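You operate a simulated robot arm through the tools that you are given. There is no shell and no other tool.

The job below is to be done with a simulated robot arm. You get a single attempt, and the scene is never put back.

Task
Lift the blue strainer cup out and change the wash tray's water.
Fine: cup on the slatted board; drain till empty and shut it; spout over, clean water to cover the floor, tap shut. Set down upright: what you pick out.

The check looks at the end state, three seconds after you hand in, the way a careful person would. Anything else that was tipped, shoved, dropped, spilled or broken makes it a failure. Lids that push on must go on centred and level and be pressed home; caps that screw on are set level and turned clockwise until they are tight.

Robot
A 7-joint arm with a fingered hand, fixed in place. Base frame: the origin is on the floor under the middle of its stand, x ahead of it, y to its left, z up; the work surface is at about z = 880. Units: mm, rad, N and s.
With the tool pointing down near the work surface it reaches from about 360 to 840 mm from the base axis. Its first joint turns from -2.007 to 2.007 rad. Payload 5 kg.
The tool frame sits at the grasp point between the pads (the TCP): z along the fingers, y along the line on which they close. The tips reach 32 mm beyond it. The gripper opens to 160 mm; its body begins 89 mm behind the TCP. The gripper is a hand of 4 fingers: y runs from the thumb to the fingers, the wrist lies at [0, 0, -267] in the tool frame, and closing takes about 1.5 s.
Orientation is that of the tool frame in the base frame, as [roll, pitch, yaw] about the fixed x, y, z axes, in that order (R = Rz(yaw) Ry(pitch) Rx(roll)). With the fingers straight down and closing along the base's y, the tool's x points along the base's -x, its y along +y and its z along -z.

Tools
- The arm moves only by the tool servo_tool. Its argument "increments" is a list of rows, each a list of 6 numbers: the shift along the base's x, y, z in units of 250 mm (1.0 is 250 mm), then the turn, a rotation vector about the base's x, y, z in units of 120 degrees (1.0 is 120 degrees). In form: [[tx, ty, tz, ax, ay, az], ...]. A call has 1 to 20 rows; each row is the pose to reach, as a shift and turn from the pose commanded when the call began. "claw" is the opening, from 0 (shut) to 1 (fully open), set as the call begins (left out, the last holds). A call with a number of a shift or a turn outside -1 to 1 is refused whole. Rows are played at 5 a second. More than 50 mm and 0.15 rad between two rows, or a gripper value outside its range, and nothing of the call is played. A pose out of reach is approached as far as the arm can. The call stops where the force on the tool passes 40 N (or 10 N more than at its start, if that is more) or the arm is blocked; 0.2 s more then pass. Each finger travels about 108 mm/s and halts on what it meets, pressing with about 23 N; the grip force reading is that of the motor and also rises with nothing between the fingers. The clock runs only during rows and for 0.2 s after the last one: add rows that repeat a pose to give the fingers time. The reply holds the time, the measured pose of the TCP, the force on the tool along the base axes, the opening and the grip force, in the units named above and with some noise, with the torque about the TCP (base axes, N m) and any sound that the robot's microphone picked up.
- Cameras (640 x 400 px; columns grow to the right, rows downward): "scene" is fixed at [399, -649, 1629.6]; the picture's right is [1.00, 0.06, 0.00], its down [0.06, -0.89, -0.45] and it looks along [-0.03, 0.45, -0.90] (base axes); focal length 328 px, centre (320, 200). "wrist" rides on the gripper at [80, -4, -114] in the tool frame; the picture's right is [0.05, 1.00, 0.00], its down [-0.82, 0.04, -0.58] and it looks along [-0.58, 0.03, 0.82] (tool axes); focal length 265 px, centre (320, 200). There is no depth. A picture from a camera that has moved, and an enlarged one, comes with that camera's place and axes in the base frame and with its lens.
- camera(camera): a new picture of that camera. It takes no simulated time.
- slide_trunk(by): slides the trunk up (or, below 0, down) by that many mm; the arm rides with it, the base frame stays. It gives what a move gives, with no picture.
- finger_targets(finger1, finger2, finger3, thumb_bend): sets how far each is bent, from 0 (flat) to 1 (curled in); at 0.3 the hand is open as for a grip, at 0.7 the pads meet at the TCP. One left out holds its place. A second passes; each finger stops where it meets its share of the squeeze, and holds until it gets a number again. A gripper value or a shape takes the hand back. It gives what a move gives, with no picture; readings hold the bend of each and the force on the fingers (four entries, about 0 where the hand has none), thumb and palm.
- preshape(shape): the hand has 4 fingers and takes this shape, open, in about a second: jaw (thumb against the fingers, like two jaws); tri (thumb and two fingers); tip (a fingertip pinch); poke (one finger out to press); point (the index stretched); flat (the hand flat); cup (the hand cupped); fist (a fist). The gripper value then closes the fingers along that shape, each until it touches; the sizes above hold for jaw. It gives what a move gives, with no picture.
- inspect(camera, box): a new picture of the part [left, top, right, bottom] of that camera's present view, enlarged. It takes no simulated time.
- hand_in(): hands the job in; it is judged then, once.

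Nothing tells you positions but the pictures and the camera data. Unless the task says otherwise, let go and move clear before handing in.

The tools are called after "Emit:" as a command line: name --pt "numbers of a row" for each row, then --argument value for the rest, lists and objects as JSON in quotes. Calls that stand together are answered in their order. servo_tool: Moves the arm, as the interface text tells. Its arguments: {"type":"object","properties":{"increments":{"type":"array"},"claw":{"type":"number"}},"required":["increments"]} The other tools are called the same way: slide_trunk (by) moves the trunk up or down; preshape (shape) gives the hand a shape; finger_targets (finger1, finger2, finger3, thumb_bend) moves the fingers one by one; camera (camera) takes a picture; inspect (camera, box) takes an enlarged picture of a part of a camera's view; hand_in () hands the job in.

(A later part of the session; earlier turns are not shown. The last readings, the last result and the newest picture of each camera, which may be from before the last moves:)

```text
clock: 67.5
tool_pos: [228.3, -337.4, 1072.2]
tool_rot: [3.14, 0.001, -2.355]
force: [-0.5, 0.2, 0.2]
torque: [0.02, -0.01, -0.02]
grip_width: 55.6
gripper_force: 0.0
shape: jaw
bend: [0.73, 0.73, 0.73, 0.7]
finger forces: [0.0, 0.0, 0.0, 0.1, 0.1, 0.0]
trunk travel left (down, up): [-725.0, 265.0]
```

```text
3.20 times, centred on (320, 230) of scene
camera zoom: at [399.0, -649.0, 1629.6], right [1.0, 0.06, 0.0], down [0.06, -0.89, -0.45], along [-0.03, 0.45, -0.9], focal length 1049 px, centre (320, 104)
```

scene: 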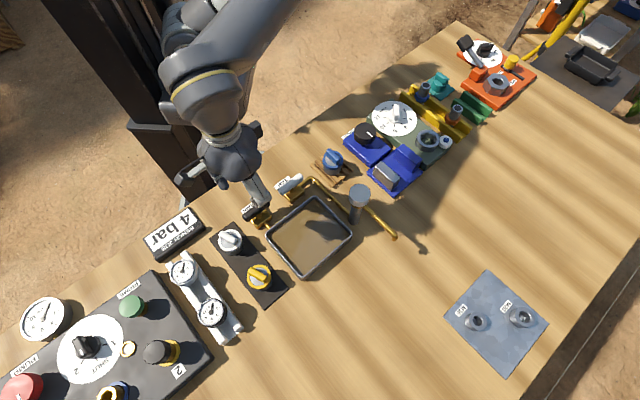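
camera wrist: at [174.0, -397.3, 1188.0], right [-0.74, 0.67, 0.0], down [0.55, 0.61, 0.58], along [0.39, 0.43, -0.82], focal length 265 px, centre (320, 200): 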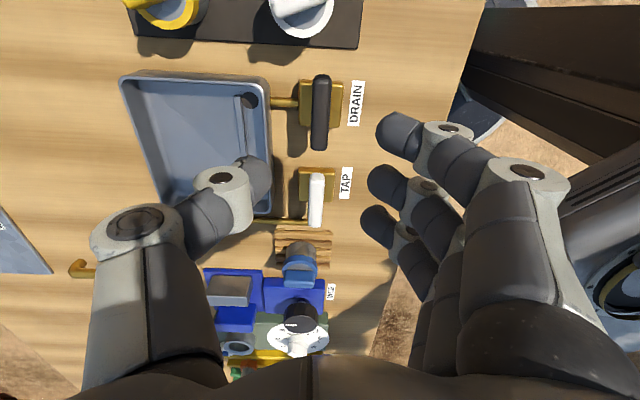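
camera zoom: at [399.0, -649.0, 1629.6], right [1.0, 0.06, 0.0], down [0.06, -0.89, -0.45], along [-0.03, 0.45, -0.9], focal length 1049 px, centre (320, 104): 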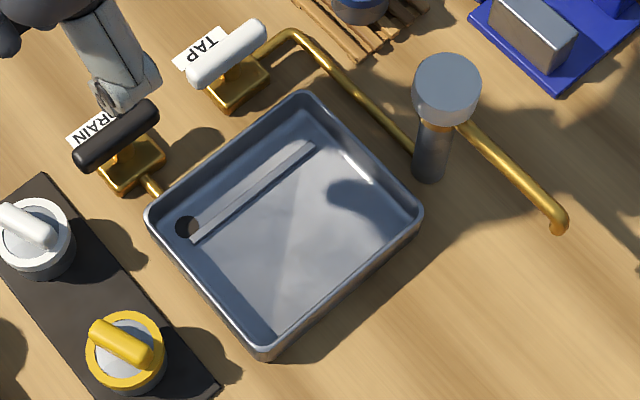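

The drain is shut and the tray is empty. Next is the spout: the post is near (462, -326), and the pipe points to (540, -404) at z ≈ 985. I'll raise the hand, turn it 90°, and move above the pipe so the fingers straddle it.

Emit:
servo_tool --pt "0.05 -0.01 0.05 0 0 0.05" --pt "0.14 -0.02 0.1 0 0 0.1" --pt "0.24 -0.03 0.15 0 0 0.15" --pt "0.34 -0.05 0.17 0 0 0.2" --pt "0.45 -0.06 0.17 0 0 0.25" --pt "0.56 -0.08 0.17 0 0 0.3" --pt "0.67 -0.1 0.17 0 0 0.35" --pt "0.76 -0.12 0.17 0 0 0.4" --pt "0.8 -0.12 0.17 0 0 0.4" --claw 0.35

Emit:
servo_tool --pt "0.08 -0.01 0 0 0 0.05" --pt "0.16 -0.02 0 0 0 0.1" --pt "0.24 -0.03 0 0 0 0.15" --pt "0.3 -0.04 0 0 0 0.2" --pt "0.34 -0.045 0 0 0 0.25" --pt "0.348 -0.048 0 0 0 0.3" --pt "0.348 -0.048 0 0 0 0.35" --pt "0.348 -0.048 0 0 0 0.35"

Emit:
camera --camera "wrist"

Emit:
camera --camera "scene"

```text
clock: 69.5
tool_pos: [429.4, -366.8, 1115.0]
tool_rot: [-3.141, 0.0, -1.517]
force: [-1.0, -0.3, 0.2]
torque: [0.0, 0.0, 0.01]
grip_width: 55.6
gripper_force: 0.0
shape: jaw
bend: [0.73, 0.73, 0.73, 0.7]
finger forces: [0.0, 0.0, 0.1, 0.0, 0.0, 0.0]
trunk travel left (down, up): [-725.0, 265.0]
```

```text
clock: 71.3
tool_pos: [516.3, -377.9, 1114.6]
tool_rot: [-3.14, 0.0, -0.785]
force: [-0.1, 0.6, -0.1]
torque: [0.01, -0.04, -0.02]
grip_width: 55.7
gripper_force: 0.2
shape: jaw
bend: [0.73, 0.73, 0.73, 0.7]
finger forces: [0.0, 0.1, 0.0, 0.1, 0.1, 0.0]
trunk travel left (down, up): [-725.0, 265.0]
```

```text
taken
camera wrist: at [575.3, -432.0, 1229.1], right [-0.67, -0.74, 0.0], down [-0.61, 0.55, 0.58], along [-0.43, 0.39, -0.82], focal length 265 px, centre (320, 200)
```

wrist: 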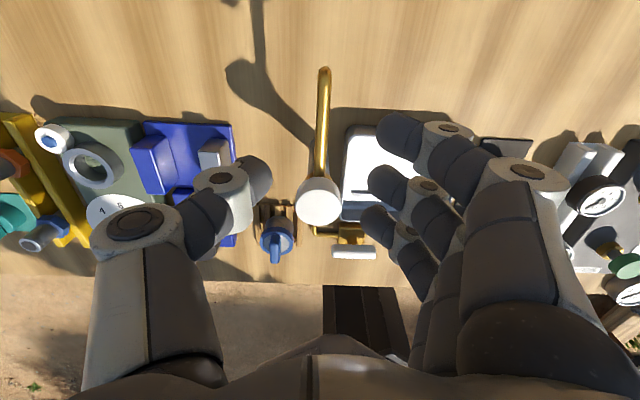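

```text
taken
```

scene: 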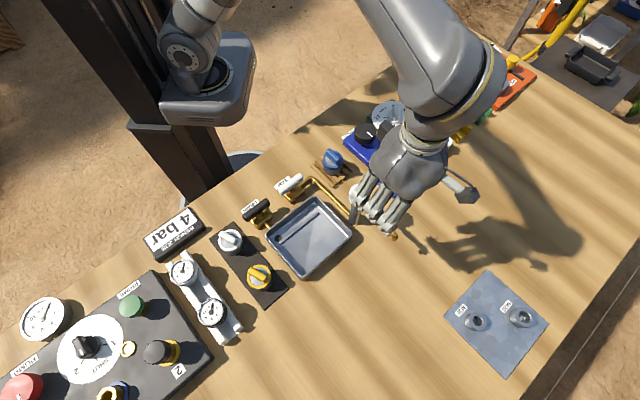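

The pipe lies exactly along the hand's middle line. I'll shift 8 mm outward to stay clear of the cap, then go down to z ≈ 1000 with the pipe between the fingers.

Emit:
servo_tool --pt "0.01 -0.01 -0.06 0 0 0" --pt "0.02 -0.024 -0.14 0 0 0" --pt "0.023 -0.026 -0.22 0 0 0" --pt "0.023 -0.026 -0.3 0 0 0" --pt "0.023 -0.026 -0.36 0 0 0" --pt "0.023 -0.026 -0.4 0 0 0" --pt "0.023 -0.026 -0.4 0 0 0"

Emit:
camera --camera "wrist"

Emit:
inspect --camera "scene" --box '[320, 160, 460, 260]'

```text
clock: 72.9
tool_pos: [522.8, -385.8, 1014.2]
tool_rot: [3.14, -0.001, -0.786]
force: [-0.8, -0.1, -0.1]
torque: [-0.01, -0.01, 0.0]
grip_width: 55.3
gripper_force: 0.1
shape: jaw
bend: [0.73, 0.73, 0.73, 0.7]
finger forces: [0.0, 0.0, 0.0, 0.1, 0.0, 0.0]
trunk travel left (down, up): [-725.0, 265.0]
```

```text
taken
camera wrist: at [581.0, -439.5, 1128.4], right [-0.67, -0.74, 0.0], down [-0.61, 0.55, 0.58], along [-0.43, 0.39, -0.82], focal length 265 px, centre (320, 200)
```

wrist: 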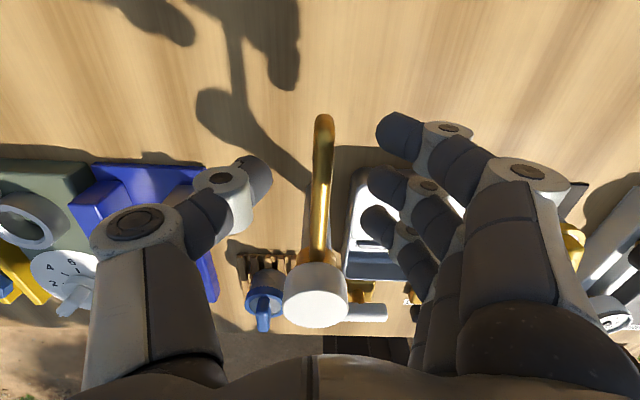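

```text
4.00 times, centred on (390, 210) of scene
camera zoom: at [399.0, -649.0, 1629.6], right [1.0, 0.06, 0.0], down [0.06, -0.89, -0.45], along [-0.03, 0.45, -0.9], focal length 1311 px, centre (40, 160)
```

zoom: 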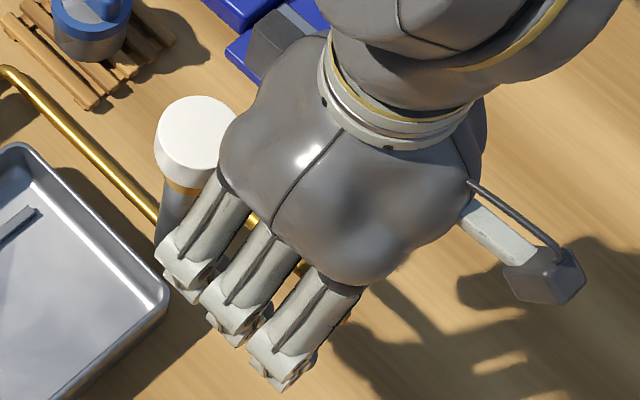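

The pipe is at z ≈ 980, so I'll lower to 996 and close the fingers to a loose cage around it.

Emit:
servo_tool --pt "0 0 -0.03 0 0 0" --pt "0 0 -0.06 0 0 0" --pt "0 0 -0.072 0 0 0" --pt "0 0 -0.072 0 0 0"

Emit:
servo_tool --pt "0 0 0 0 0 0" --pt "0 0 0 0 0 0" --pt "0 0 0 0 0 0" --pt "0 0 0 0 0 0" --claw 0.14

Emit:
camera --camera "wrist"

Emit:
inspect --camera "scene" --box '[320, 160, 460, 260]'

```text
clock: 73.9
tool_pos: [520.4, -385.8, 996.2]
tool_rot: [3.14, 0.001, -0.785]
force: [-0.8, 0.6, -0.7]
torque: [0.02, -0.01, 0.01]
grip_width: 55.5
gripper_force: 0.1
shape: jaw
bend: [0.73, 0.73, 0.73, 0.7]
finger forces: [0.0, 0.0, 0.0, 0.0, 0.1, 0.0]
trunk travel left (down, up): [-725.0, 265.0]
```

```text
clock: 74.9
tool_pos: [520.8, -386.1, 996.3]
tool_rot: [3.14, 0.001, -0.786]
force: [-0.2, 0.0, 0.3]
torque: [0.01, 0.0, 0.0]
grip_width: 22.9
gripper_force: 0.0
shape: jaw
bend: [0.72, 0.72, 0.72, 0.7]
finger forces: [0.0, 0.0, 0.0, 0.0, 0.0, 0.1]
trunk travel left (down, up): [-725.0, 265.0]
```

```text
taken
camera wrist: at [579.8, -439.1, 1110.9], right [-0.67, -0.74, 0.0], down [-0.61, 0.55, 0.58], along [-0.43, 0.39, -0.82], focal length 265 px, centre (320, 200)
```

wrist: 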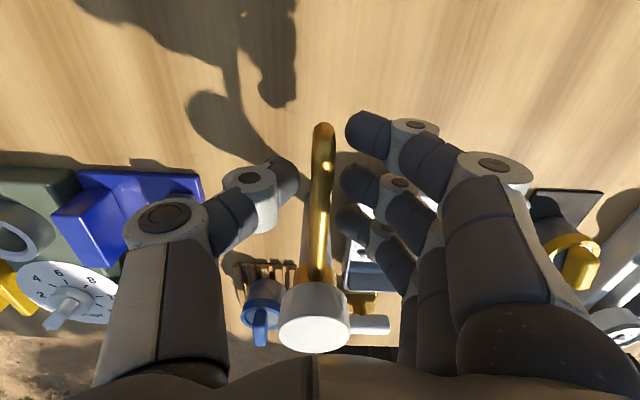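

```text
4.00 times, centred on (390, 210) of scene
camera zoom: at [399.0, -649.0, 1629.6], right [1.0, 0.06, 0.0], down [0.06, -0.89, -0.45], along [-0.03, 0.45, -0.9], focal length 1311 px, centre (40, 160)
```

zoom: 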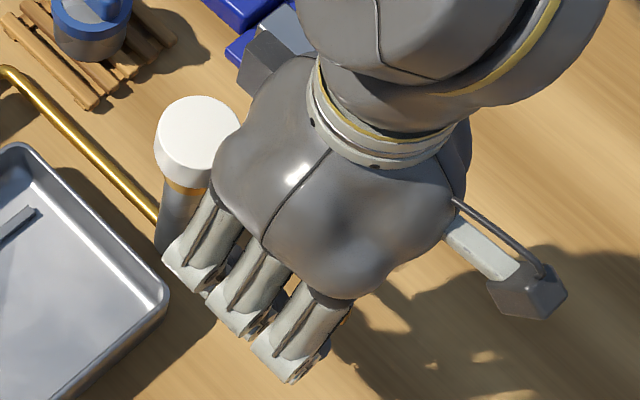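

The pipe sits loosely between the thumb and fingers. I'll swing it clockwise (from above) round the post, turning the hand with it. First comes about half the arc.

Emit:
servo_tool --pt "-0.0264 -0.0236 0 0 0 -0.0542" --pt "-0.055 -0.044 0 0 0 -0.1083" --pt "-0.086 -0.0609 0 0 0 -0.1625" --pt "-0.1187 -0.0742 0 0 0 -0.2167" --pt "-0.1527 -0.0838 0 0 0 -0.2708" --pt "-0.1875 -0.0895 0 0 0 -0.325" --pt "-0.2227 -0.0912 0 0 0 -0.3792" --pt "-0.2579 -0.0889 0 0 0 -0.4333" --pt "-0.2579 -0.0889 0 0 0 -0.4333"

Emit:
camera --camera "wrist"

Emit:
inspect --camera "scene" --box '[280, 160, 440, 280]'

```text
clock: 76.9
tool_pos: [456.1, -407.8, 996.0]
tool_rot: [3.141, 0.0, -1.694]
force: [-0.7, -0.4, 0.0]
torque: [0.0, 0.04, -0.03]
grip_width: 23.0
gripper_force: 0.0
shape: jaw
bend: [0.72, 0.72, 0.72, 0.7]
finger forces: [0.0, 0.1, 0.0, 0.1, 0.5, 0.1]
trunk travel left (down, up): [-725.0, 265.0]
```

```text
taken
camera wrist: at [450.0, -487.4, 1110.6], right [-1.0, 0.07, 0.0], down [0.06, 0.81, 0.58], along [0.04, 0.58, -0.82], focal length 265 px, centre (320, 200)
```

wrist: 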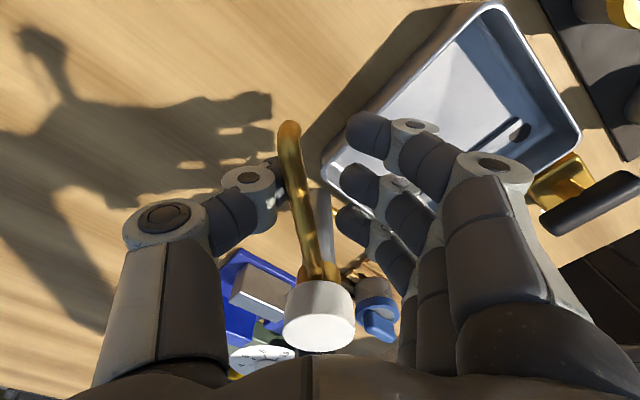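

```text
3.33 times, centred on (360, 220) of scene
camera zoom: at [399.0, -649.0, 1629.6], right [1.0, 0.06, 0.0], down [0.06, -0.89, -0.45], along [-0.03, 0.45, -0.9], focal length 1092 px, centre (187, 133)
```

zoom: 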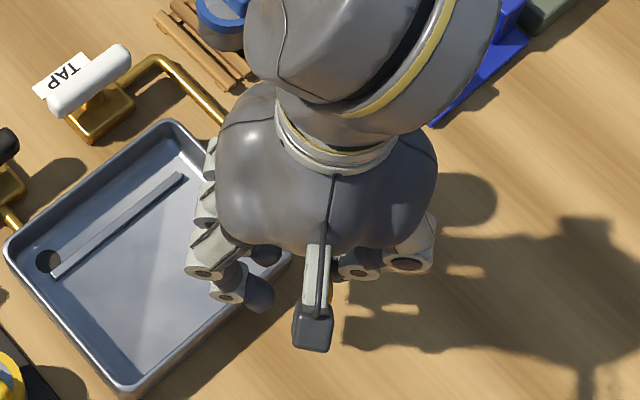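

The spout follows with almost no force. I'll carry on round until the outlet is over the middle of the tray.

Emit:
servo_tool --pt "-0.0347 0.006 0 0 0 -0.0542" --pt "-0.0684 0.0164 0 0 0 -0.1083" --pt "-0.1009 0.0303 0 0 0 -0.1625" --pt "-0.1315 0.0478 0 0 0 -0.2167" --pt "-0.16 0.0687 0 0 0 -0.2708" --pt "-0.1859 0.0926 0 0 0 -0.325" --pt "-0.2089 0.1193 0 0 0 -0.3792" --pt "-0.2288 0.1486 0 0 0 -0.4333" --pt "-0.2452 0.1798 0 0 0 -0.4875" --pt "-0.2544 0.2024 0 0 0 -0.525" --pt "-0.2544 0.2024 0 0 0 -0.525"

Emit:
camera --camera "wrist"

Emit:
inspect --camera "scene" --box '[260, 160, 420, 280]'

```text
clock: 79.3
tool_pos: [396.9, -357.6, 995.6]
tool_rot: [-3.14, 0.001, -2.79]
force: [27.7, -13.0, 9.3]
torque: [-0.39, -0.26, 0.82]
grip_width: 32.1
gripper_force: 0.1
shape: jaw
bend: [0.72, 0.72, 0.72, 0.7]
finger forces: [0.0, 0.0, 0.0, 0.1, 25.0, 0.0]
trunk travel left (down, up): [-725.0, 265.0]
```

```text
taken
camera wrist: at [322.3, -389.5, 1110.6], right [-0.39, 0.92, 0.0], down [0.75, 0.32, 0.58], along [0.53, 0.23, -0.82], focal length 265 px, centre (320, 200)
```

wrist: 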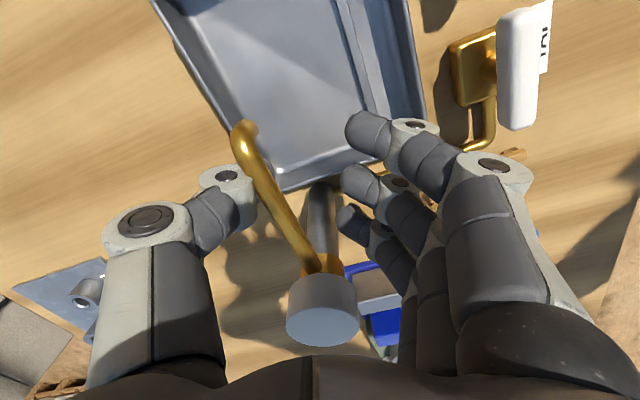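

```text
3.33 times, centred on (340, 220) of scene
camera zoom: at [399.0, -649.0, 1629.6], right [1.0, 0.06, 0.0], down [0.06, -0.89, -0.45], along [-0.03, 0.45, -0.9], focal length 1092 px, centre (253, 133)
```

zoom: 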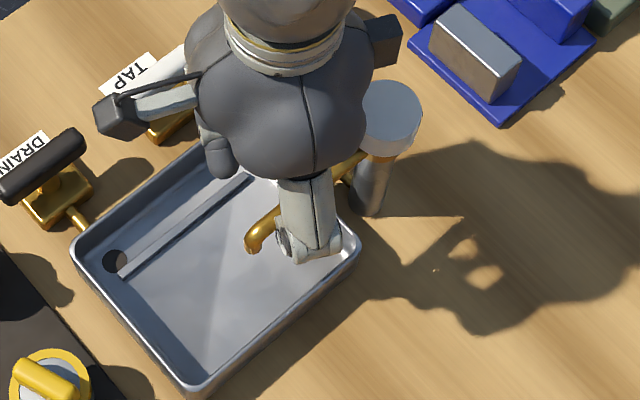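

The spout has reached its stop with the outlet over the tray. The thumb is pressing it at 25 N, so I'll back off about 10°, open, and rise.

Emit:
servo_tool --pt "0.006 -0.012 0 0 0 0.02" --pt "0.0115 -0.0246 0 0 0 0.0416" --pt "0.017 -0.037 0 0 0 0.062" --pt "0.0229 -0.0492 0 0 0 0.0833" --pt "0.0229 -0.0492 0 0 0 0.0833"

Emit:
servo_tool --pt "0 0 0 0 0 0" --pt "0 0 0 0 0 0" --pt "0 0 0 0 0 0" --pt "0 0 0 0 0 0" --claw 0.4

Emit:
camera --camera "wrist"

Emit:
inspect --camera "scene" --box '[260, 160, 420, 280]'

```text
clock: 80.5
tool_pos: [397.5, -369.5, 996.5]
tool_rot: [3.141, -0.002, -2.617]
force: [2.4, -2.3, -5.6]
torque: [0.17, 0.03, 0.03]
grip_width: 24.0
gripper_force: 0.1
shape: jaw
bend: [0.72, 0.72, 0.72, 0.7]
finger forces: [0.0, 0.0, 0.1, 0.0, 5.3, 0.0]
trunk travel left (down, up): [-725.0, 265.0]
```

```text
clock: 81.5
tool_pos: [399.5, -370.2, 995.8]
tool_rot: [3.14, 0.0, -2.618]
force: [-0.3, -0.1, 0.1]
torque: [0.03, -0.01, -0.01]
grip_width: 63.4
gripper_force: 0.1
shape: jaw
bend: [0.73, 0.73, 0.73, 0.7]
finger forces: [0.0, 0.1, 0.1, 0.1, 0.0, 0.0]
trunk travel left (down, up): [-725.0, 265.0]
```

```text
taken
camera wrist: at [330.4, -412.9, 1111.1], right [-0.54, 0.84, 0.0], down [0.68, 0.44, 0.58], along [0.48, 0.31, -0.82], focal length 265 px, centre (320, 200)
```

wrist: 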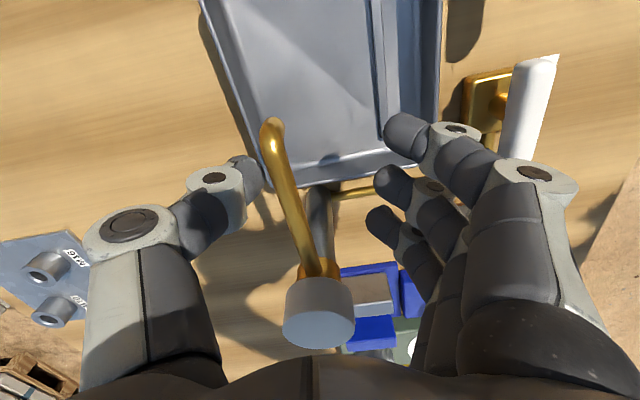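

```text
3.33 times, centred on (340, 220) of scene
camera zoom: at [399.0, -649.0, 1629.6], right [1.0, 0.06, 0.0], down [0.06, -0.89, -0.45], along [-0.03, 0.45, -0.9], focal length 1092 px, centre (253, 133)
```

zoom: 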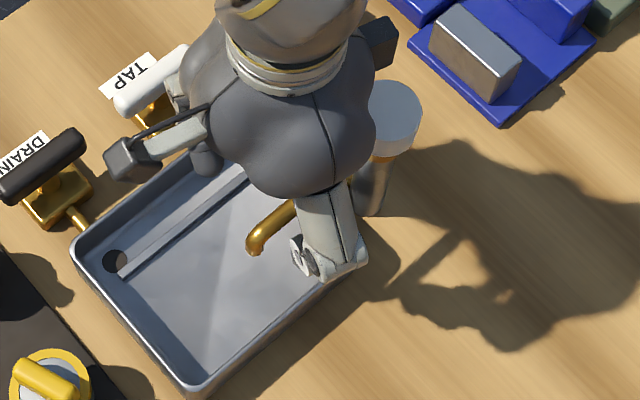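

The spout stays over the tray. I'll rise straight up, then move above the tap handle near (300, -264), turning the hand to match it.

Emit:
servo_tool --pt "0 0 0.06 0 0 0" --pt "0 0 0.14 0 0 0" --pt "0 0 0.24 0 0 0" --pt "0 0 0.34 0 0 0" --pt "0 0 0.44 0 0 0" --pt "-0.06 0.07 0.46 0 0 0.03" --pt "-0.14 0.15 0.46 0 0 0.06" --pt "-0.22 0.24 0.46 0 0 0.09" --pt "-0.3 0.32 0.46 0 0 0.12" --pt "-0.37 0.4 0.42 0 0 0.125" --pt "-0.396 0.424 0.36 0 0 0.125" --pt "-0.396 0.424 0.28 0 0 0.125" --pt "-0.396 0.424 0.24 0 0 0.125" --pt "-0.396 0.424 0.24 0 0 0.125" --claw 0.35

Emit:
camera --camera "wrist"

Emit:
inspect --camera "wrist" --box '[240, 50, 400, 270]'

Emit:
inspect --camera "scene" --box '[220, 150, 420, 290]'

```text
clock: 84.5
tool_pos: [299.9, -263.9, 1056.2]
tool_rot: [3.14, 0.001, -2.354]
force: [-0.3, 0.2, 0.5]
torque: [0.0, 0.01, -0.01]
grip_width: 56.4
gripper_force: 0.1
shape: jaw
bend: [0.73, 0.73, 0.73, 0.7]
finger forces: [0.0, 0.0, 0.0, 0.0, 0.1, 0.0]
trunk travel left (down, up): [-725.0, 265.0]
```

```text
taken
camera wrist: at [244.3, -323.2, 1170.6], right [-0.74, 0.67, 0.0], down [0.55, 0.61, 0.58], along [0.39, 0.43, -0.82], focal length 265 px, centre (320, 200)
```

wrist: 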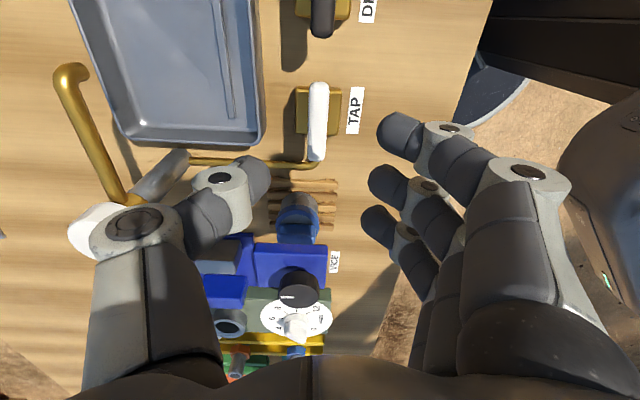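

```text
1.82 times, centred on (320, 160) of wrist
camera zoom: at [244.3, -323.2, 1170.6], right [-0.74, 0.67, 0.0], down [0.55, 0.61, 0.58], along [0.39, 0.43, -0.82], focal length 483 px, centre (320, 273)
```

zoom: 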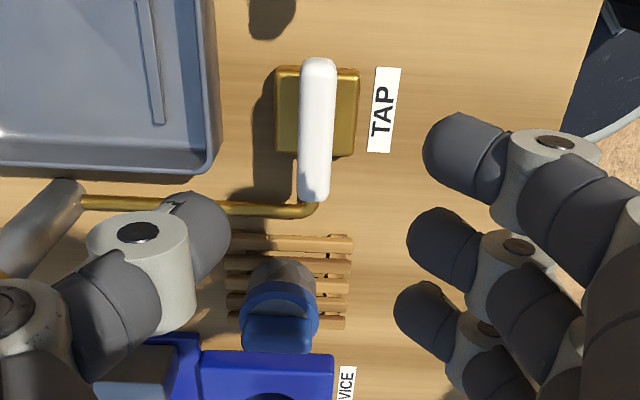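

```text
2.86 times, centred on (320, 220) of scene
camera zoom: at [399.0, -649.0, 1629.6], right [1.0, 0.06, 0.0], down [0.06, -0.89, -0.45], along [-0.03, 0.45, -0.9], focal length 936 px, centre (320, 143)
```

zoom: 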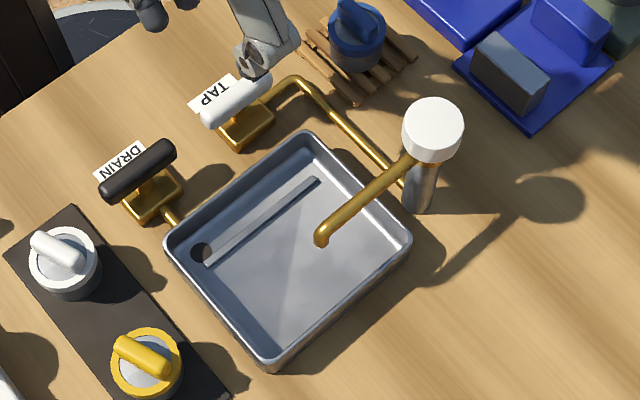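

The spout outlet is well inside the tray. The tap handle's axis is near (304, -261), so I'll go down astride it as I did for the drain and close on it.

Emit:
servo_tool --pt "0.008 0.006 -0.08 0 0 0" --pt "0.016 0.012 -0.16 0 0 0" --pt "0.016 0.012 -0.24 0 0 0" --pt "0.016 0.012 -0.31 0 0 0" --pt "0.016 0.012 -0.37 0 0 0" --pt "0.016 0.012 -0.41 0 0 0" --pt "0.016 0.012 -0.436 0 0 0" --pt "0.016 0.012 -0.436 0 0 0"

Emit:
camera --camera "wrist"

Emit:
inspect --camera "scene" --box '[240, 140, 380, 250]'

```text
clock: 86.3
tool_pos: [303.3, -261.6, 947.7]
tool_rot: [-3.141, 0.0, -2.354]
force: [0.1, -0.5, 0.8]
torque: [-0.01, 0.0, -0.01]
grip_width: 56.6
gripper_force: 0.0
shape: jaw
bend: [0.73, 0.73, 0.73, 0.7]
finger forces: [0.1, 0.0, 0.1, 0.0, 0.0, 0.1]
trunk travel left (down, up): [-725.0, 265.0]
```

```text
taken
camera wrist: at [248.7, -320.5, 1061.7], right [-0.74, 0.67, 0.0], down [0.55, 0.61, 0.58], along [0.39, 0.43, -0.82], focal length 265 px, centre (320, 200)
```

wrist: 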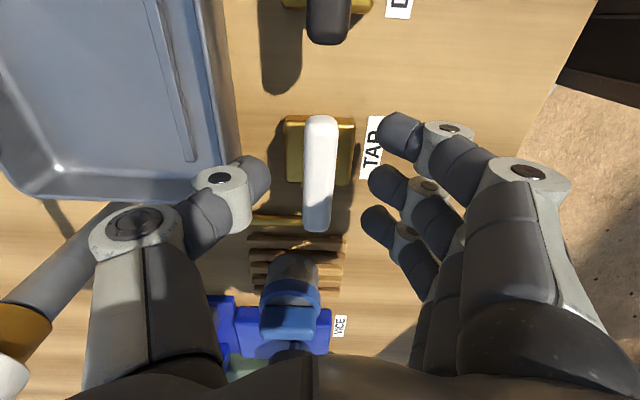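

```text
3.64 times, centred on (310, 195) of scene
camera zoom: at [399.0, -649.0, 1629.6], right [1.0, 0.06, 0.0], down [0.06, -0.89, -0.45], along [-0.03, 0.45, -0.9], focal length 1192 px, centre (356, 218)
```

zoom: 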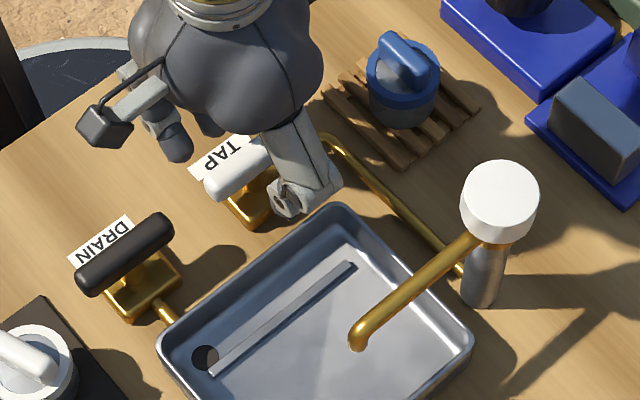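

Emit:
servo_tool --pt "0 0 0 0 0 0" --pt "0 0 0 0 0 0" --pt "0 0 0 0 0 0" --pt "0 0 0 0 0 0" --pt "0 0 0 0 0 0" --pt "0 0 0 0 0 0" --claw 0.02

Emit:
inspect --camera "wrist" --box '[220, 80, 420, 260]'

```text
clock: 87.7
tool_pos: [303.9, -259.4, 947.7]
tool_rot: [-3.14, 0.0, -2.356]
force: [-0.6, 0.9, -4.7]
torque: [0.08, 0.12, -0.01]
grip_width: 12.9
gripper_force: 23.4
shape: jaw
bend: [0.71, 0.71, 0.71, 0.7]
finger forces: [6.9, 7.0, 7.1, 0.0, 19.5, 0.0]
trunk travel left (down, up): [-725.0, 265.0]
```

```text
2.22 times, centred on (320, 170) of wrist
camera zoom: at [248.7, -320.5, 1061.7], right [-0.74, 0.67, 0.0], down [0.55, 0.61, 0.58], along [0.39, 0.43, -0.82], focal length 590 px, centre (320, 267)
```

zoom: 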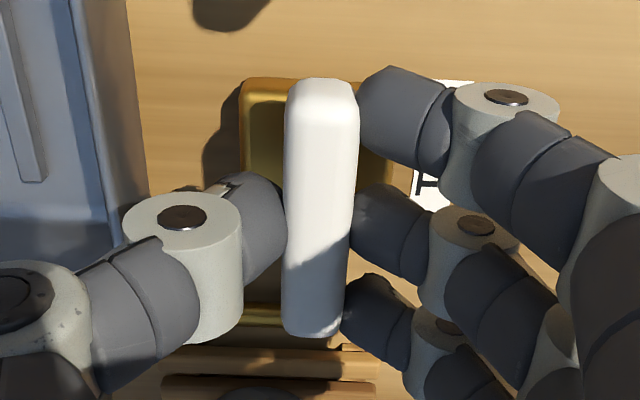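

The handle is held well. I'll try a small counter-clockwise turn of 8° and check the torque and any flow.

Emit:
servo_tool --pt "0 0 0 0 0 0.02" --pt "0 0 0 0 0 0.045" --pt "0 0 0 0 0 0.067" --pt "0 0 0 0 0 0.067"

Emit:
inspect --camera "wrist" --box '[220, 80, 420, 260]'

Emit:
inspect --camera "scene" --box '[260, 180, 380, 290]'

```text
clock: 88.7
tool_pos: [304.0, -262.2, 947.3]
tool_rot: [-3.141, 0.0, -2.216]
force: [-1.9, 2.5, -8.5]
torque: [0.05, 0.11, -0.27]
grip_width: 12.7
gripper_force: 22.7
shape: jaw
bend: [0.71, 0.71, 0.71, 0.7]
finger forces: [9.1, 7.1, 6.1, 0.1, 19.4, 0.0]
trunk travel left (down, up): [-725.0, 265.0]
```

```text
2.22 times, centred on (320, 170) of wrist
camera zoom: at [257.6, -327.5, 1061.9], right [-0.83, 0.56, 0.0], down [0.46, 0.68, 0.58], along [0.32, 0.48, -0.82], focal length 590 px, centre (320, 267)
```

zoom: 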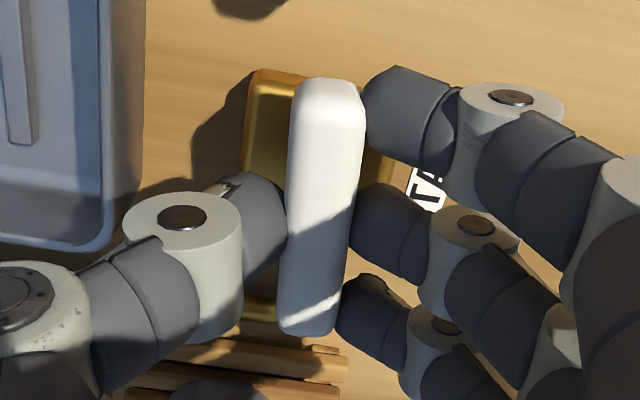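

```text
3.64 times, centred on (320, 235) of scene
camera zoom: at [399.0, -649.0, 1629.6], right [1.0, 0.06, 0.0], down [0.06, -0.89, -0.45], along [-0.03, 0.45, -0.9], focal length 1192 px, centre (320, 73)
```

zoom: 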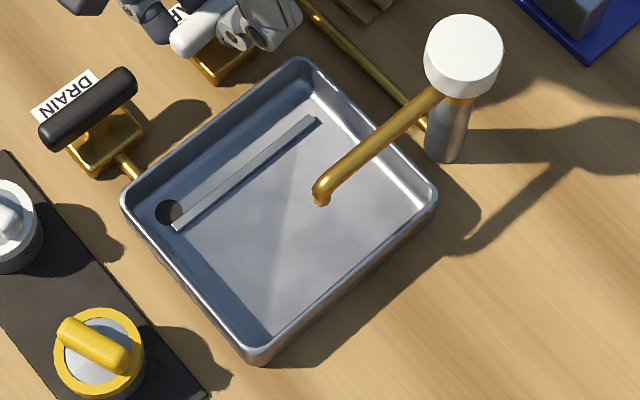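

It behaves just like the drain handle did. I'll open it a further 22° and look for flow.

Emit:
servo_tool --pt "0 0 0 0 0 0.05" --pt "0 0 0 0 0 0.1" --pt "0 0 0 0 0 0.15" --pt "0 0 0 0 0 0.18" --pt "0 0 0 0 0 0.18"

Emit:
inspect --camera "scene" --box '[260, 180, 380, 290]'

Emit:
camera --camera "wrist"

```text
clock: 89.9
tool_pos: [303.0, -261.2, 947.7]
tool_rot: [3.141, -0.001, -1.834]
force: [-4.3, -4.1, -8.0]
torque: [-0.09, 0.14, -0.11]
grip_width: 12.4
gripper_force: 22.6
shape: jaw
bend: [0.71, 0.71, 0.71, 0.7]
finger forces: [7.7, 7.2, 7.2, 0.0, 19.0, 0.0]
trunk travel left (down, up): [-725.0, 265.0]
```

```text
3.64 times, centred on (320, 235) of scene
camera zoom: at [399.0, -649.0, 1629.6], right [1.0, 0.06, 0.0], down [0.06, -0.89, -0.45], along [-0.03, 0.45, -0.9], focal length 1192 px, centre (320, 73)
```

zoom: 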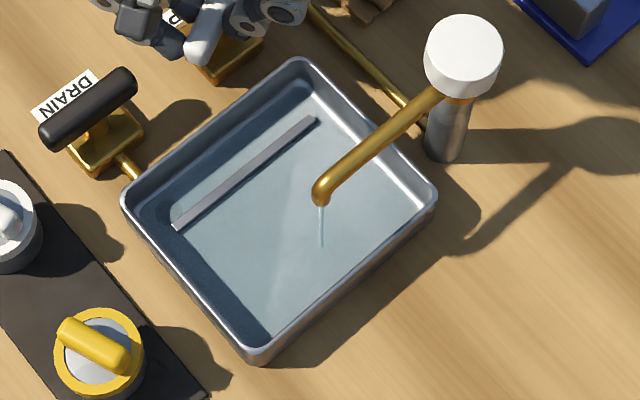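

```text
taken
camera wrist: at [285.4, -339.6, 1061.9], right [-0.98, 0.21, 0.0], down [0.17, 0.8, 0.58], along [0.12, 0.56, -0.82], focal length 265 px, centre (320, 200)
```

wrist: 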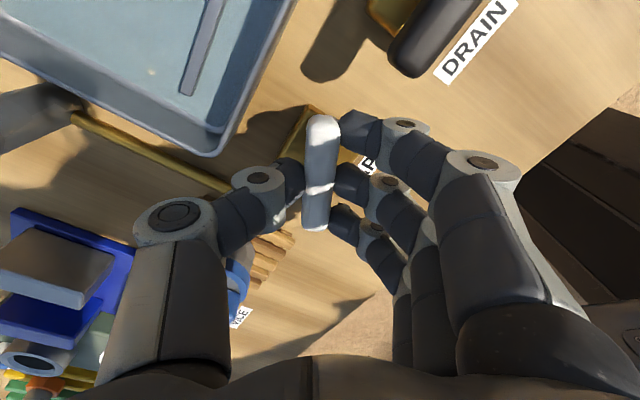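

Clean water is running into the tray and already spreading over the floor. I'll wait briefly and watch the level.

Emit:
servo_tool --pt "0 0 0 0 0 0" --pt "0 0 0 0 0 0" --pt "0 0 0 0 0 0" --pt "0 0 0 0 0 0" --pt "0 0 0 0 0 0"

Emit:
inspect --camera "scene" --box '[270, 190, 370, 280]'

```text
clock: 91.1
tool_pos: [303.0, -261.7, 947.9]
tool_rot: [-3.142, 0.0, -1.84]
force: [-4.6, -5.2, -7.0]
torque: [-0.07, 0.18, -0.11]
grip_width: 12.4
gripper_force: 22.7
shape: jaw
bend: [0.71, 0.71, 0.71, 0.7]
finger forces: [7.5, 7.3, 7.5, 0.1, 19.0, 0.0]
trunk travel left (down, up): [-725.0, 265.0]
```

```text
4.44 times, centred on (320, 235) of scene
camera zoom: at [399.0, -649.0, 1629.6], right [1.0, 0.06, 0.0], down [0.06, -0.89, -0.45], along [-0.03, 0.45, -0.9], focal length 1456 px, centre (320, 44)
```

zoom: 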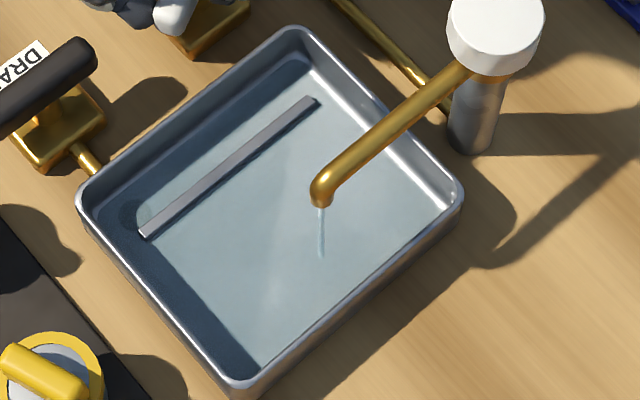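

The floor is covered except for the raised rib. I'll let it run a bit more so the rib goes under too, keeping well below the rim.

Emit:
servo_tool --pt "0 0 0 0 0 0" --pt "0 0 0 0 0 0" --pt "0 0 0 0 0 0" --pt "0 0 0 0 0 0" --pt "0 0 0 0 0 0" --pt "0 0 0 0 0 0" --pt "0 0 0 0 0 0" --pt "0 0 0 0 0 0" --pt "0 0 0 0 0 0" --pt "0 0 0 0 0 0"

Emit:
inspect --camera "scene" --box '[270, 190, 370, 280]'

```text
clock: 93.3
tool_pos: [302.9, -261.1, 946.8]
tool_rot: [3.141, 0.001, -1.839]
force: [-5.4, -5.1, -6.7]
torque: [-0.12, 0.21, -0.03]
grip_width: 12.1
gripper_force: 23.3
shape: jaw
bend: [0.71, 0.71, 0.71, 0.7]
finger forces: [7.5, 7.3, 7.4, 0.0, 19.0, 0.1]
trunk travel left (down, up): [-725.0, 265.0]
```

```text
4.44 times, centred on (320, 235) of scene
camera zoom: at [399.0, -649.0, 1629.6], right [1.0, 0.06, 0.0], down [0.06, -0.89, -0.45], along [-0.03, 0.45, -0.9], focal length 1456 px, centre (320, 44)
```

zoom: 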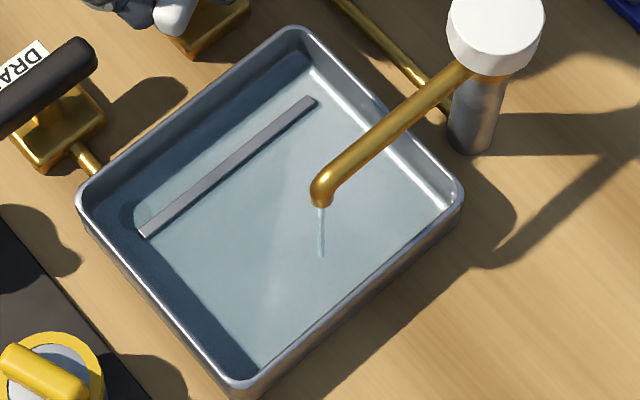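

The level is rising slowly and the rib still shows. I'll wait another 4 s at this opening.

Emit:
servo_tool --pt "0 0 0 0 0 0" --pt "0 0 0 0 0 0" --pt "0 0 0 0 0 0" --pt "0 0 0 0 0 0" --pt "0 0 0 0 0 0" --pt "0 0 0 0 0 0" --pt "0 0 0 0 0 0" --pt "0 0 0 0 0 0" --pt "0 0 0 0 0 0" --pt "0 0 0 0 0 0" --pt "0 0 0 0 0 0" --pt "0 0 0 0 0 0" --pt "0 0 0 0 0 0" --pt "0 0 0 0 0 0" --pt "0 0 0 0 0 0" --pt "0 0 0 0 0 0" --pt "0 0 0 0 0 0" --pt "0 0 0 0 0 0" --pt "0 0 0 0 0 0" --pt "0 0 0 0 0 0"

Emit:
inspect --camera "scene" --box '[270, 190, 370, 280]'

```text
clock: 97.5
tool_pos: [304.4, -261.5, 947.5]
tool_rot: [-3.14, 0.0, -1.839]
force: [-5.9, -4.7, -6.9]
torque: [-0.11, 0.17, -0.05]
grip_width: 12.4
gripper_force: 23.4
shape: jaw
bend: [0.71, 0.71, 0.71, 0.7]
finger forces: [7.3, 7.4, 7.8, 0.1, 18.9, 0.0]
trunk travel left (down, up): [-725.0, 265.0]
```

```text
4.44 times, centred on (320, 235) of scene
camera zoom: at [399.0, -649.0, 1629.6], right [1.0, 0.06, 0.0], down [0.06, -0.89, -0.45], along [-0.03, 0.45, -0.9], focal length 1456 px, centre (320, 44)
```

zoom: 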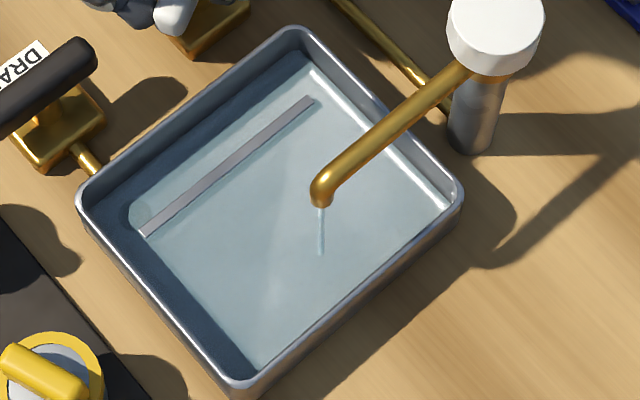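

Emit:
servo_tool --pt "0 0 0 0 0 0" --pt "0 0 0 0 0 0" --pt "0 0 0 0 0 0" --pt "0 0 0 0 0 0" --pt "0 0 0 0 0 0" --pt "0 0 0 0 0 0" --pt "0 0 0 0 0 0" --pt "0 0 0 0 0 0" --pt "0 0 0 0 0 0" --pt "0 0 0 0 0 0" --pt "0 0 0 0 0 0" --pt "0 0 0 0 0 0" --pt "0 0 0 0 0 0" --pt "0 0 0 0 0 0" --pt "0 0 0 0 0 0" --pt "0 0 0 0 0 0" --pt "0 0 0 0 0 0" --pt "0 0 0 0 0 0" --pt "0 0 0 0 0 0" --pt "0 0 0 0 0 0"

Emit:
inspect --camera "scene" --box '[270, 190, 370, 280]'

Emit:
camera --camera "scene"

```text
clock: 101.7
tool_pos: [303.1, -260.4, 946.6]
tool_rot: [-3.141, 0.001, -1.837]
force: [-5.2, -3.0, -6.6]
torque: [-0.04, 0.15, 0.01]
grip_width: 12.6
gripper_force: 22.5
shape: jaw
bend: [0.71, 0.71, 0.71, 0.7]
finger forces: [7.4, 7.5, 7.8, 0.0, 18.8, 0.0]
trunk travel left (down, up): [-725.0, 265.0]
```

```text
4.44 times, centred on (320, 235) of scene
camera zoom: at [399.0, -649.0, 1629.6], right [1.0, 0.06, 0.0], down [0.06, -0.89, -0.45], along [-0.03, 0.45, -0.9], focal length 1456 px, centre (320, 44)
```

zoom: 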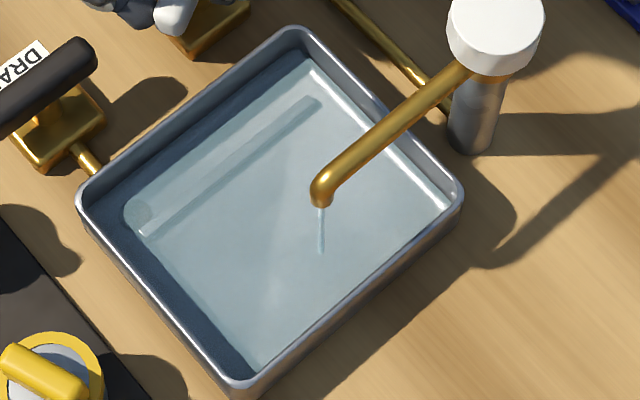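

```text
taken
```

scene: 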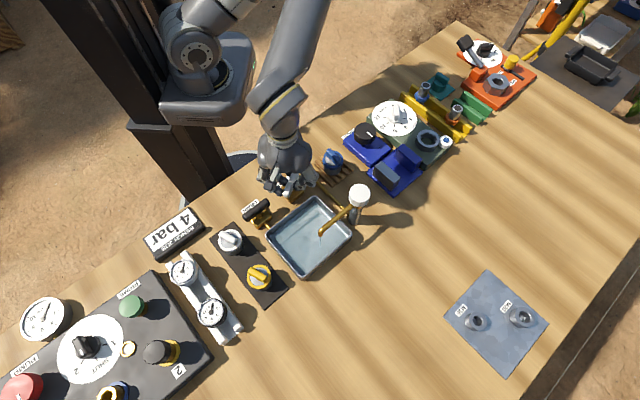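

The rib is under water, so the whole floor is covered with clean water. I'll shut the tap now, turning clockwise back to its stop.

Emit:
servo_tool --pt "0 0 0 0 0 -0.055" --pt "0 0 0 0 0 -0.11" --pt "0 0 0 0 0 -0.165" --pt "0 0 0 0 0 -0.22" --pt "0 0 0 0 0 -0.247" --pt "0 0 0 0 0 -0.265" --pt "0 0 0 0 0 -0.28" --pt "0 0 0 0 0 -0.28"

Emit:
inspect --camera "scene" --box '[240, 160, 380, 280]'

Emit:
inspect --camera "wrist" --box '[220, 80, 420, 260]'

```text
clock: 103.5
tool_pos: [304.1, -260.6, 948.5]
tool_rot: [3.141, -0.001, -2.425]
force: [-3.2, 1.2, -6.3]
torque: [0.14, 0.05, 0.42]
grip_width: 12.3
gripper_force: 23.0
shape: jaw
bend: [0.71, 0.71, 0.71, 0.7]
finger forces: [5.1, 7.7, 11.0, 0.0, 19.8, 0.1]
trunk travel left (down, up): [-725.0, 265.0]
```

```text
3.33 times, centred on (310, 220) of scene
camera zoom: at [399.0, -649.0, 1629.6], right [1.0, 0.06, 0.0], down [0.06, -0.89, -0.45], along [-0.03, 0.45, -0.9], focal length 1092 px, centre (353, 133)
```

zoom: 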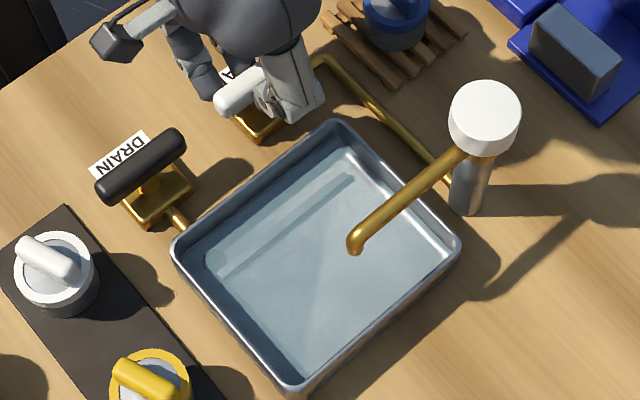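

```text
2.22 times, centred on (320, 170) of wrist
camera zoom: at [244.8, -316.7, 1062.0], right [-0.7, 0.72, 0.0], down [0.59, 0.57, 0.58], along [0.41, 0.4, -0.82], focal length 590 px, centre (320, 267)
```

zoom: 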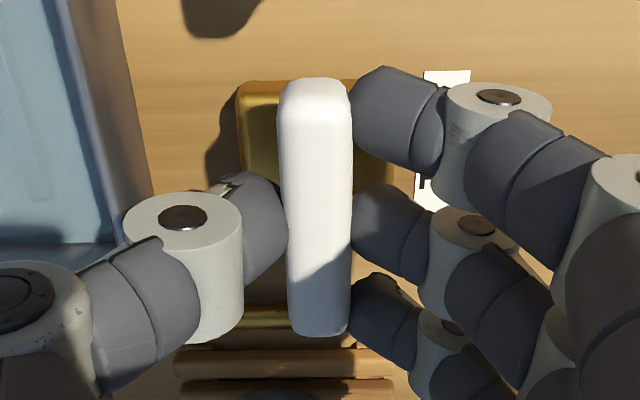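

The tap is shut against its stop (0.42 N·m) and the stream has stopped. I'll release the handle and rise clear.

Emit:
servo_tool --pt "0 0 0 0 0 0" --pt "0 0 0 0 0 0" --pt "0 0 0 0 0 0" --pt "0 0 0 0 0 0" --claw 0.35

Emit:
servo_tool --pt "0 0 0.04 0 0 0" --pt "0 0 0.1 0 0 0" --pt "0 0 0.2 0 0 0" --pt "0 0 0.3 0 0 0" --pt "0 0 0.42 0 0 0" --pt "0 0 0.55 0 0 0" --pt "0 0 0.65 0 0 0" --pt "0 0 0.7 0 0 0" --pt "-0.1 -0.1 0.75 0 0 0" --pt "-0.2 -0.2 0.8 0 0 0" --pt "-0.3 -0.3 0.8 0 0 0" --pt "-0.3 -0.3 0.8 0 0 0"

Emit:
camera --camera "scene"

Emit:
inspect --camera "scene" --box '[230, 140, 410, 280]'

Emit:
camera --camera "wrist"

```text
clock: 104.5
tool_pos: [303.4, -260.9, 947.6]
tool_rot: [-3.14, 0.0, -2.425]
force: [0.0, 0.0, 0.0]
torque: [0.03, 0.0, 0.01]
grip_width: 55.2
gripper_force: 0.0
shape: jaw
bend: [0.73, 0.73, 0.73, 0.7]
finger forces: [0.1, 0.1, 0.0, 0.1, 0.1, 0.0]
trunk travel left (down, up): [-725.0, 265.0]
```

```text
clock: 107.1
tool_pos: [227.2, -336.5, 1146.8]
tool_rot: [-3.14, 0.0, -2.425]
force: [-0.7, -0.2, 0.3]
torque: [0.01, 0.02, 0.0]
grip_width: 55.3
gripper_force: 0.0
shape: jaw
bend: [0.73, 0.73, 0.73, 0.7]
finger forces: [0.0, 0.0, 0.1, 0.0, 0.1, 0.0]
trunk travel left (down, up): [-725.0, 265.0]
```

```text
taken
```

scene: 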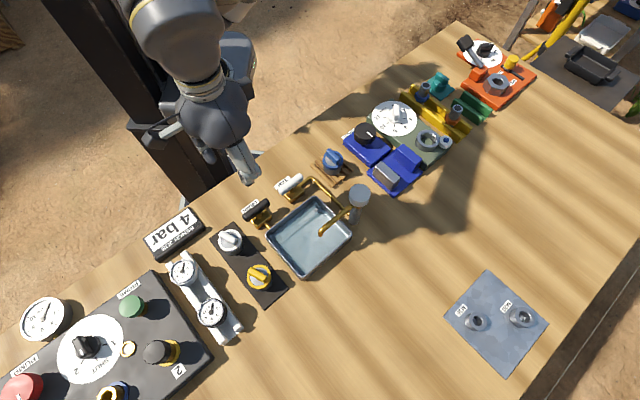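

```text
2.86 times, centred on (320, 210) of scene
camera zoom: at [399.0, -649.0, 1629.6], right [1.0, 0.06, 0.0], down [0.06, -0.89, -0.45], along [-0.03, 0.45, -0.9], focal length 936 px, centre (320, 171)
```

zoom: 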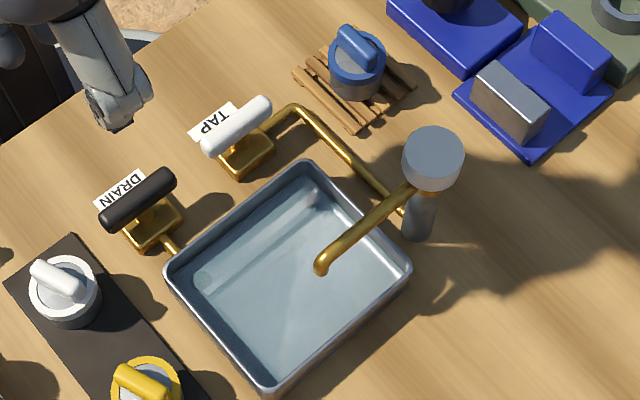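

```text
taken
camera wrist: at [169.5, -392.2, 1261.4], right [-0.7, 0.72, 0.0], down [0.59, 0.57, 0.58], along [0.41, 0.4, -0.82], focal length 265 px, centre (320, 200)
```

wrist: 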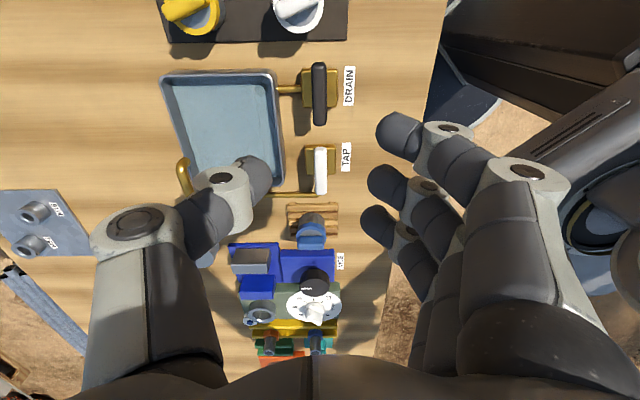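

Emit:
inspect --camera "scene" --box '[265, 190, 365, 280]'

Emit:
inspect --camera "scene" --box '[305, 140, 365, 195]'

Emit:
inspect --camera "wrist" --box '[150, 50, 370, 250]'

```text
4.44 times, centred on (315, 235) of scene
camera zoom: at [399.0, -649.0, 1629.6], right [1.0, 0.06, 0.0], down [0.06, -0.89, -0.45], along [-0.03, 0.45, -0.9], focal length 1456 px, centre (342, 44)
```

zoom: 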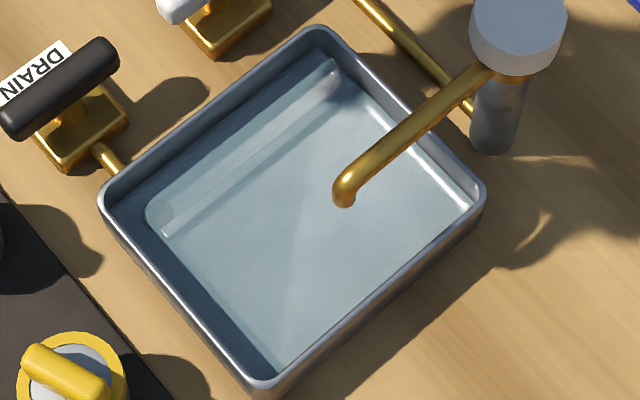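

```text
7.27 times, centred on (335, 168) of scene
camera zoom: at [399.0, -649.0, 1629.6], right [1.0, 0.06, 0.0], down [0.06, -0.89, -0.45], along [-0.03, 0.45, -0.9], focal length 2383 px, centre (211, 436)
```

zoom: 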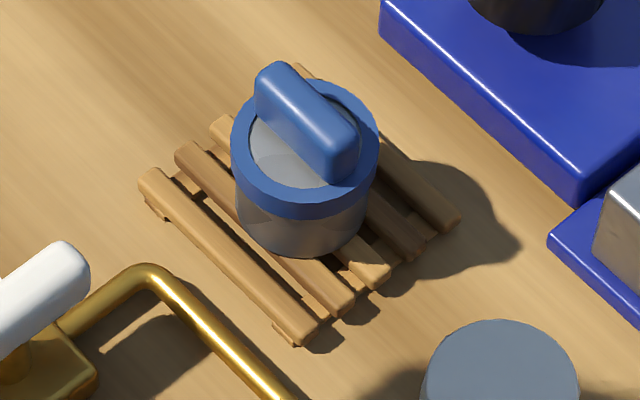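

```text
2.00 times, centred on (260, 150) of wrist
camera zoom: at [169.5, -392.2, 1261.4], right [-0.7, 0.72, 0.0], down [0.59, 0.57, 0.58], along [0.41, 0.4, -0.82], focal length 531 px, centre (440, 300)
```

zoom: 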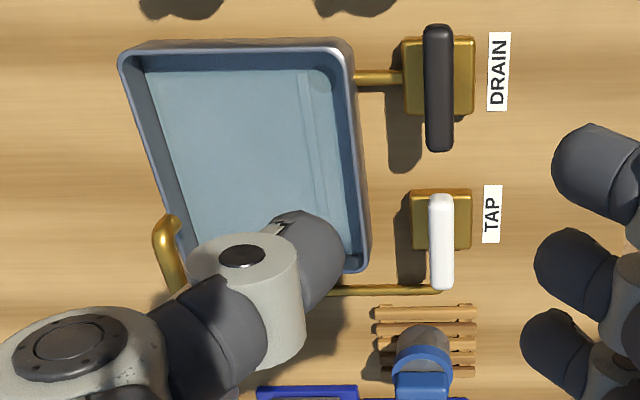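

Everything looks right. Before handing in I'll wait a few seconds to check that the level holds and nothing drips.

Emit:
servo_tool --pt "0 0 0 0 0 0" --pt "0 0 0 0 0 0" --pt "0 0 0 0 0 0" --pt "0 0 0 0 0 0" --pt "0 0 0 0 0 0" --pt "0 0 0 0 0 0" --pt "0 0 0 0 0 0" --pt "0 0 0 0 0 0" --pt "0 0 0 0 0 0" --pt "0 0 0 0 0 0" --pt "0 0 0 0 0 0" --pt "0 0 0 0 0 0" --pt "0 0 0 0 0 0" --pt "0 0 0 0 0 0" --pt "0 0 0 0 0 0" --pt "0 0 0 0 0 0" --pt "0 0 0 0 0 0" --pt "0 0 0 0 0 0" --pt "0 0 0 0 0 0" --pt "0 0 0 0 0 0"

Emit:
inspect --camera "scene" --box '[265, 190, 365, 280]'

```text
clock: 111.3
tool_pos: [229.4, -337.0, 1145.5]
tool_rot: [3.141, 0.001, -2.424]
force: [-0.2, 0.4, 0.1]
torque: [-0.01, 0.02, 0.02]
grip_width: 55.4
gripper_force: 0.0
shape: jaw
bend: [0.73, 0.73, 0.73, 0.7]
finger forces: [0.0, 0.0, 0.1, 0.0, 0.0, 0.0]
trunk travel left (down, up): [-725.0, 265.0]
```

```text
4.44 times, centred on (315, 235) of scene
camera zoom: at [399.0, -649.0, 1629.6], right [1.0, 0.06, 0.0], down [0.06, -0.89, -0.45], along [-0.03, 0.45, -0.9], focal length 1456 px, centre (342, 44)
```

zoom: 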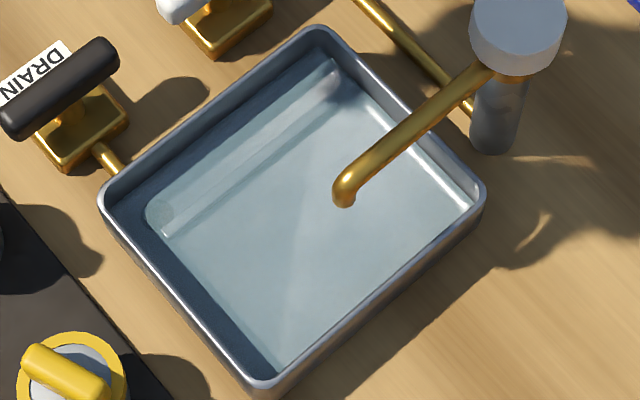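

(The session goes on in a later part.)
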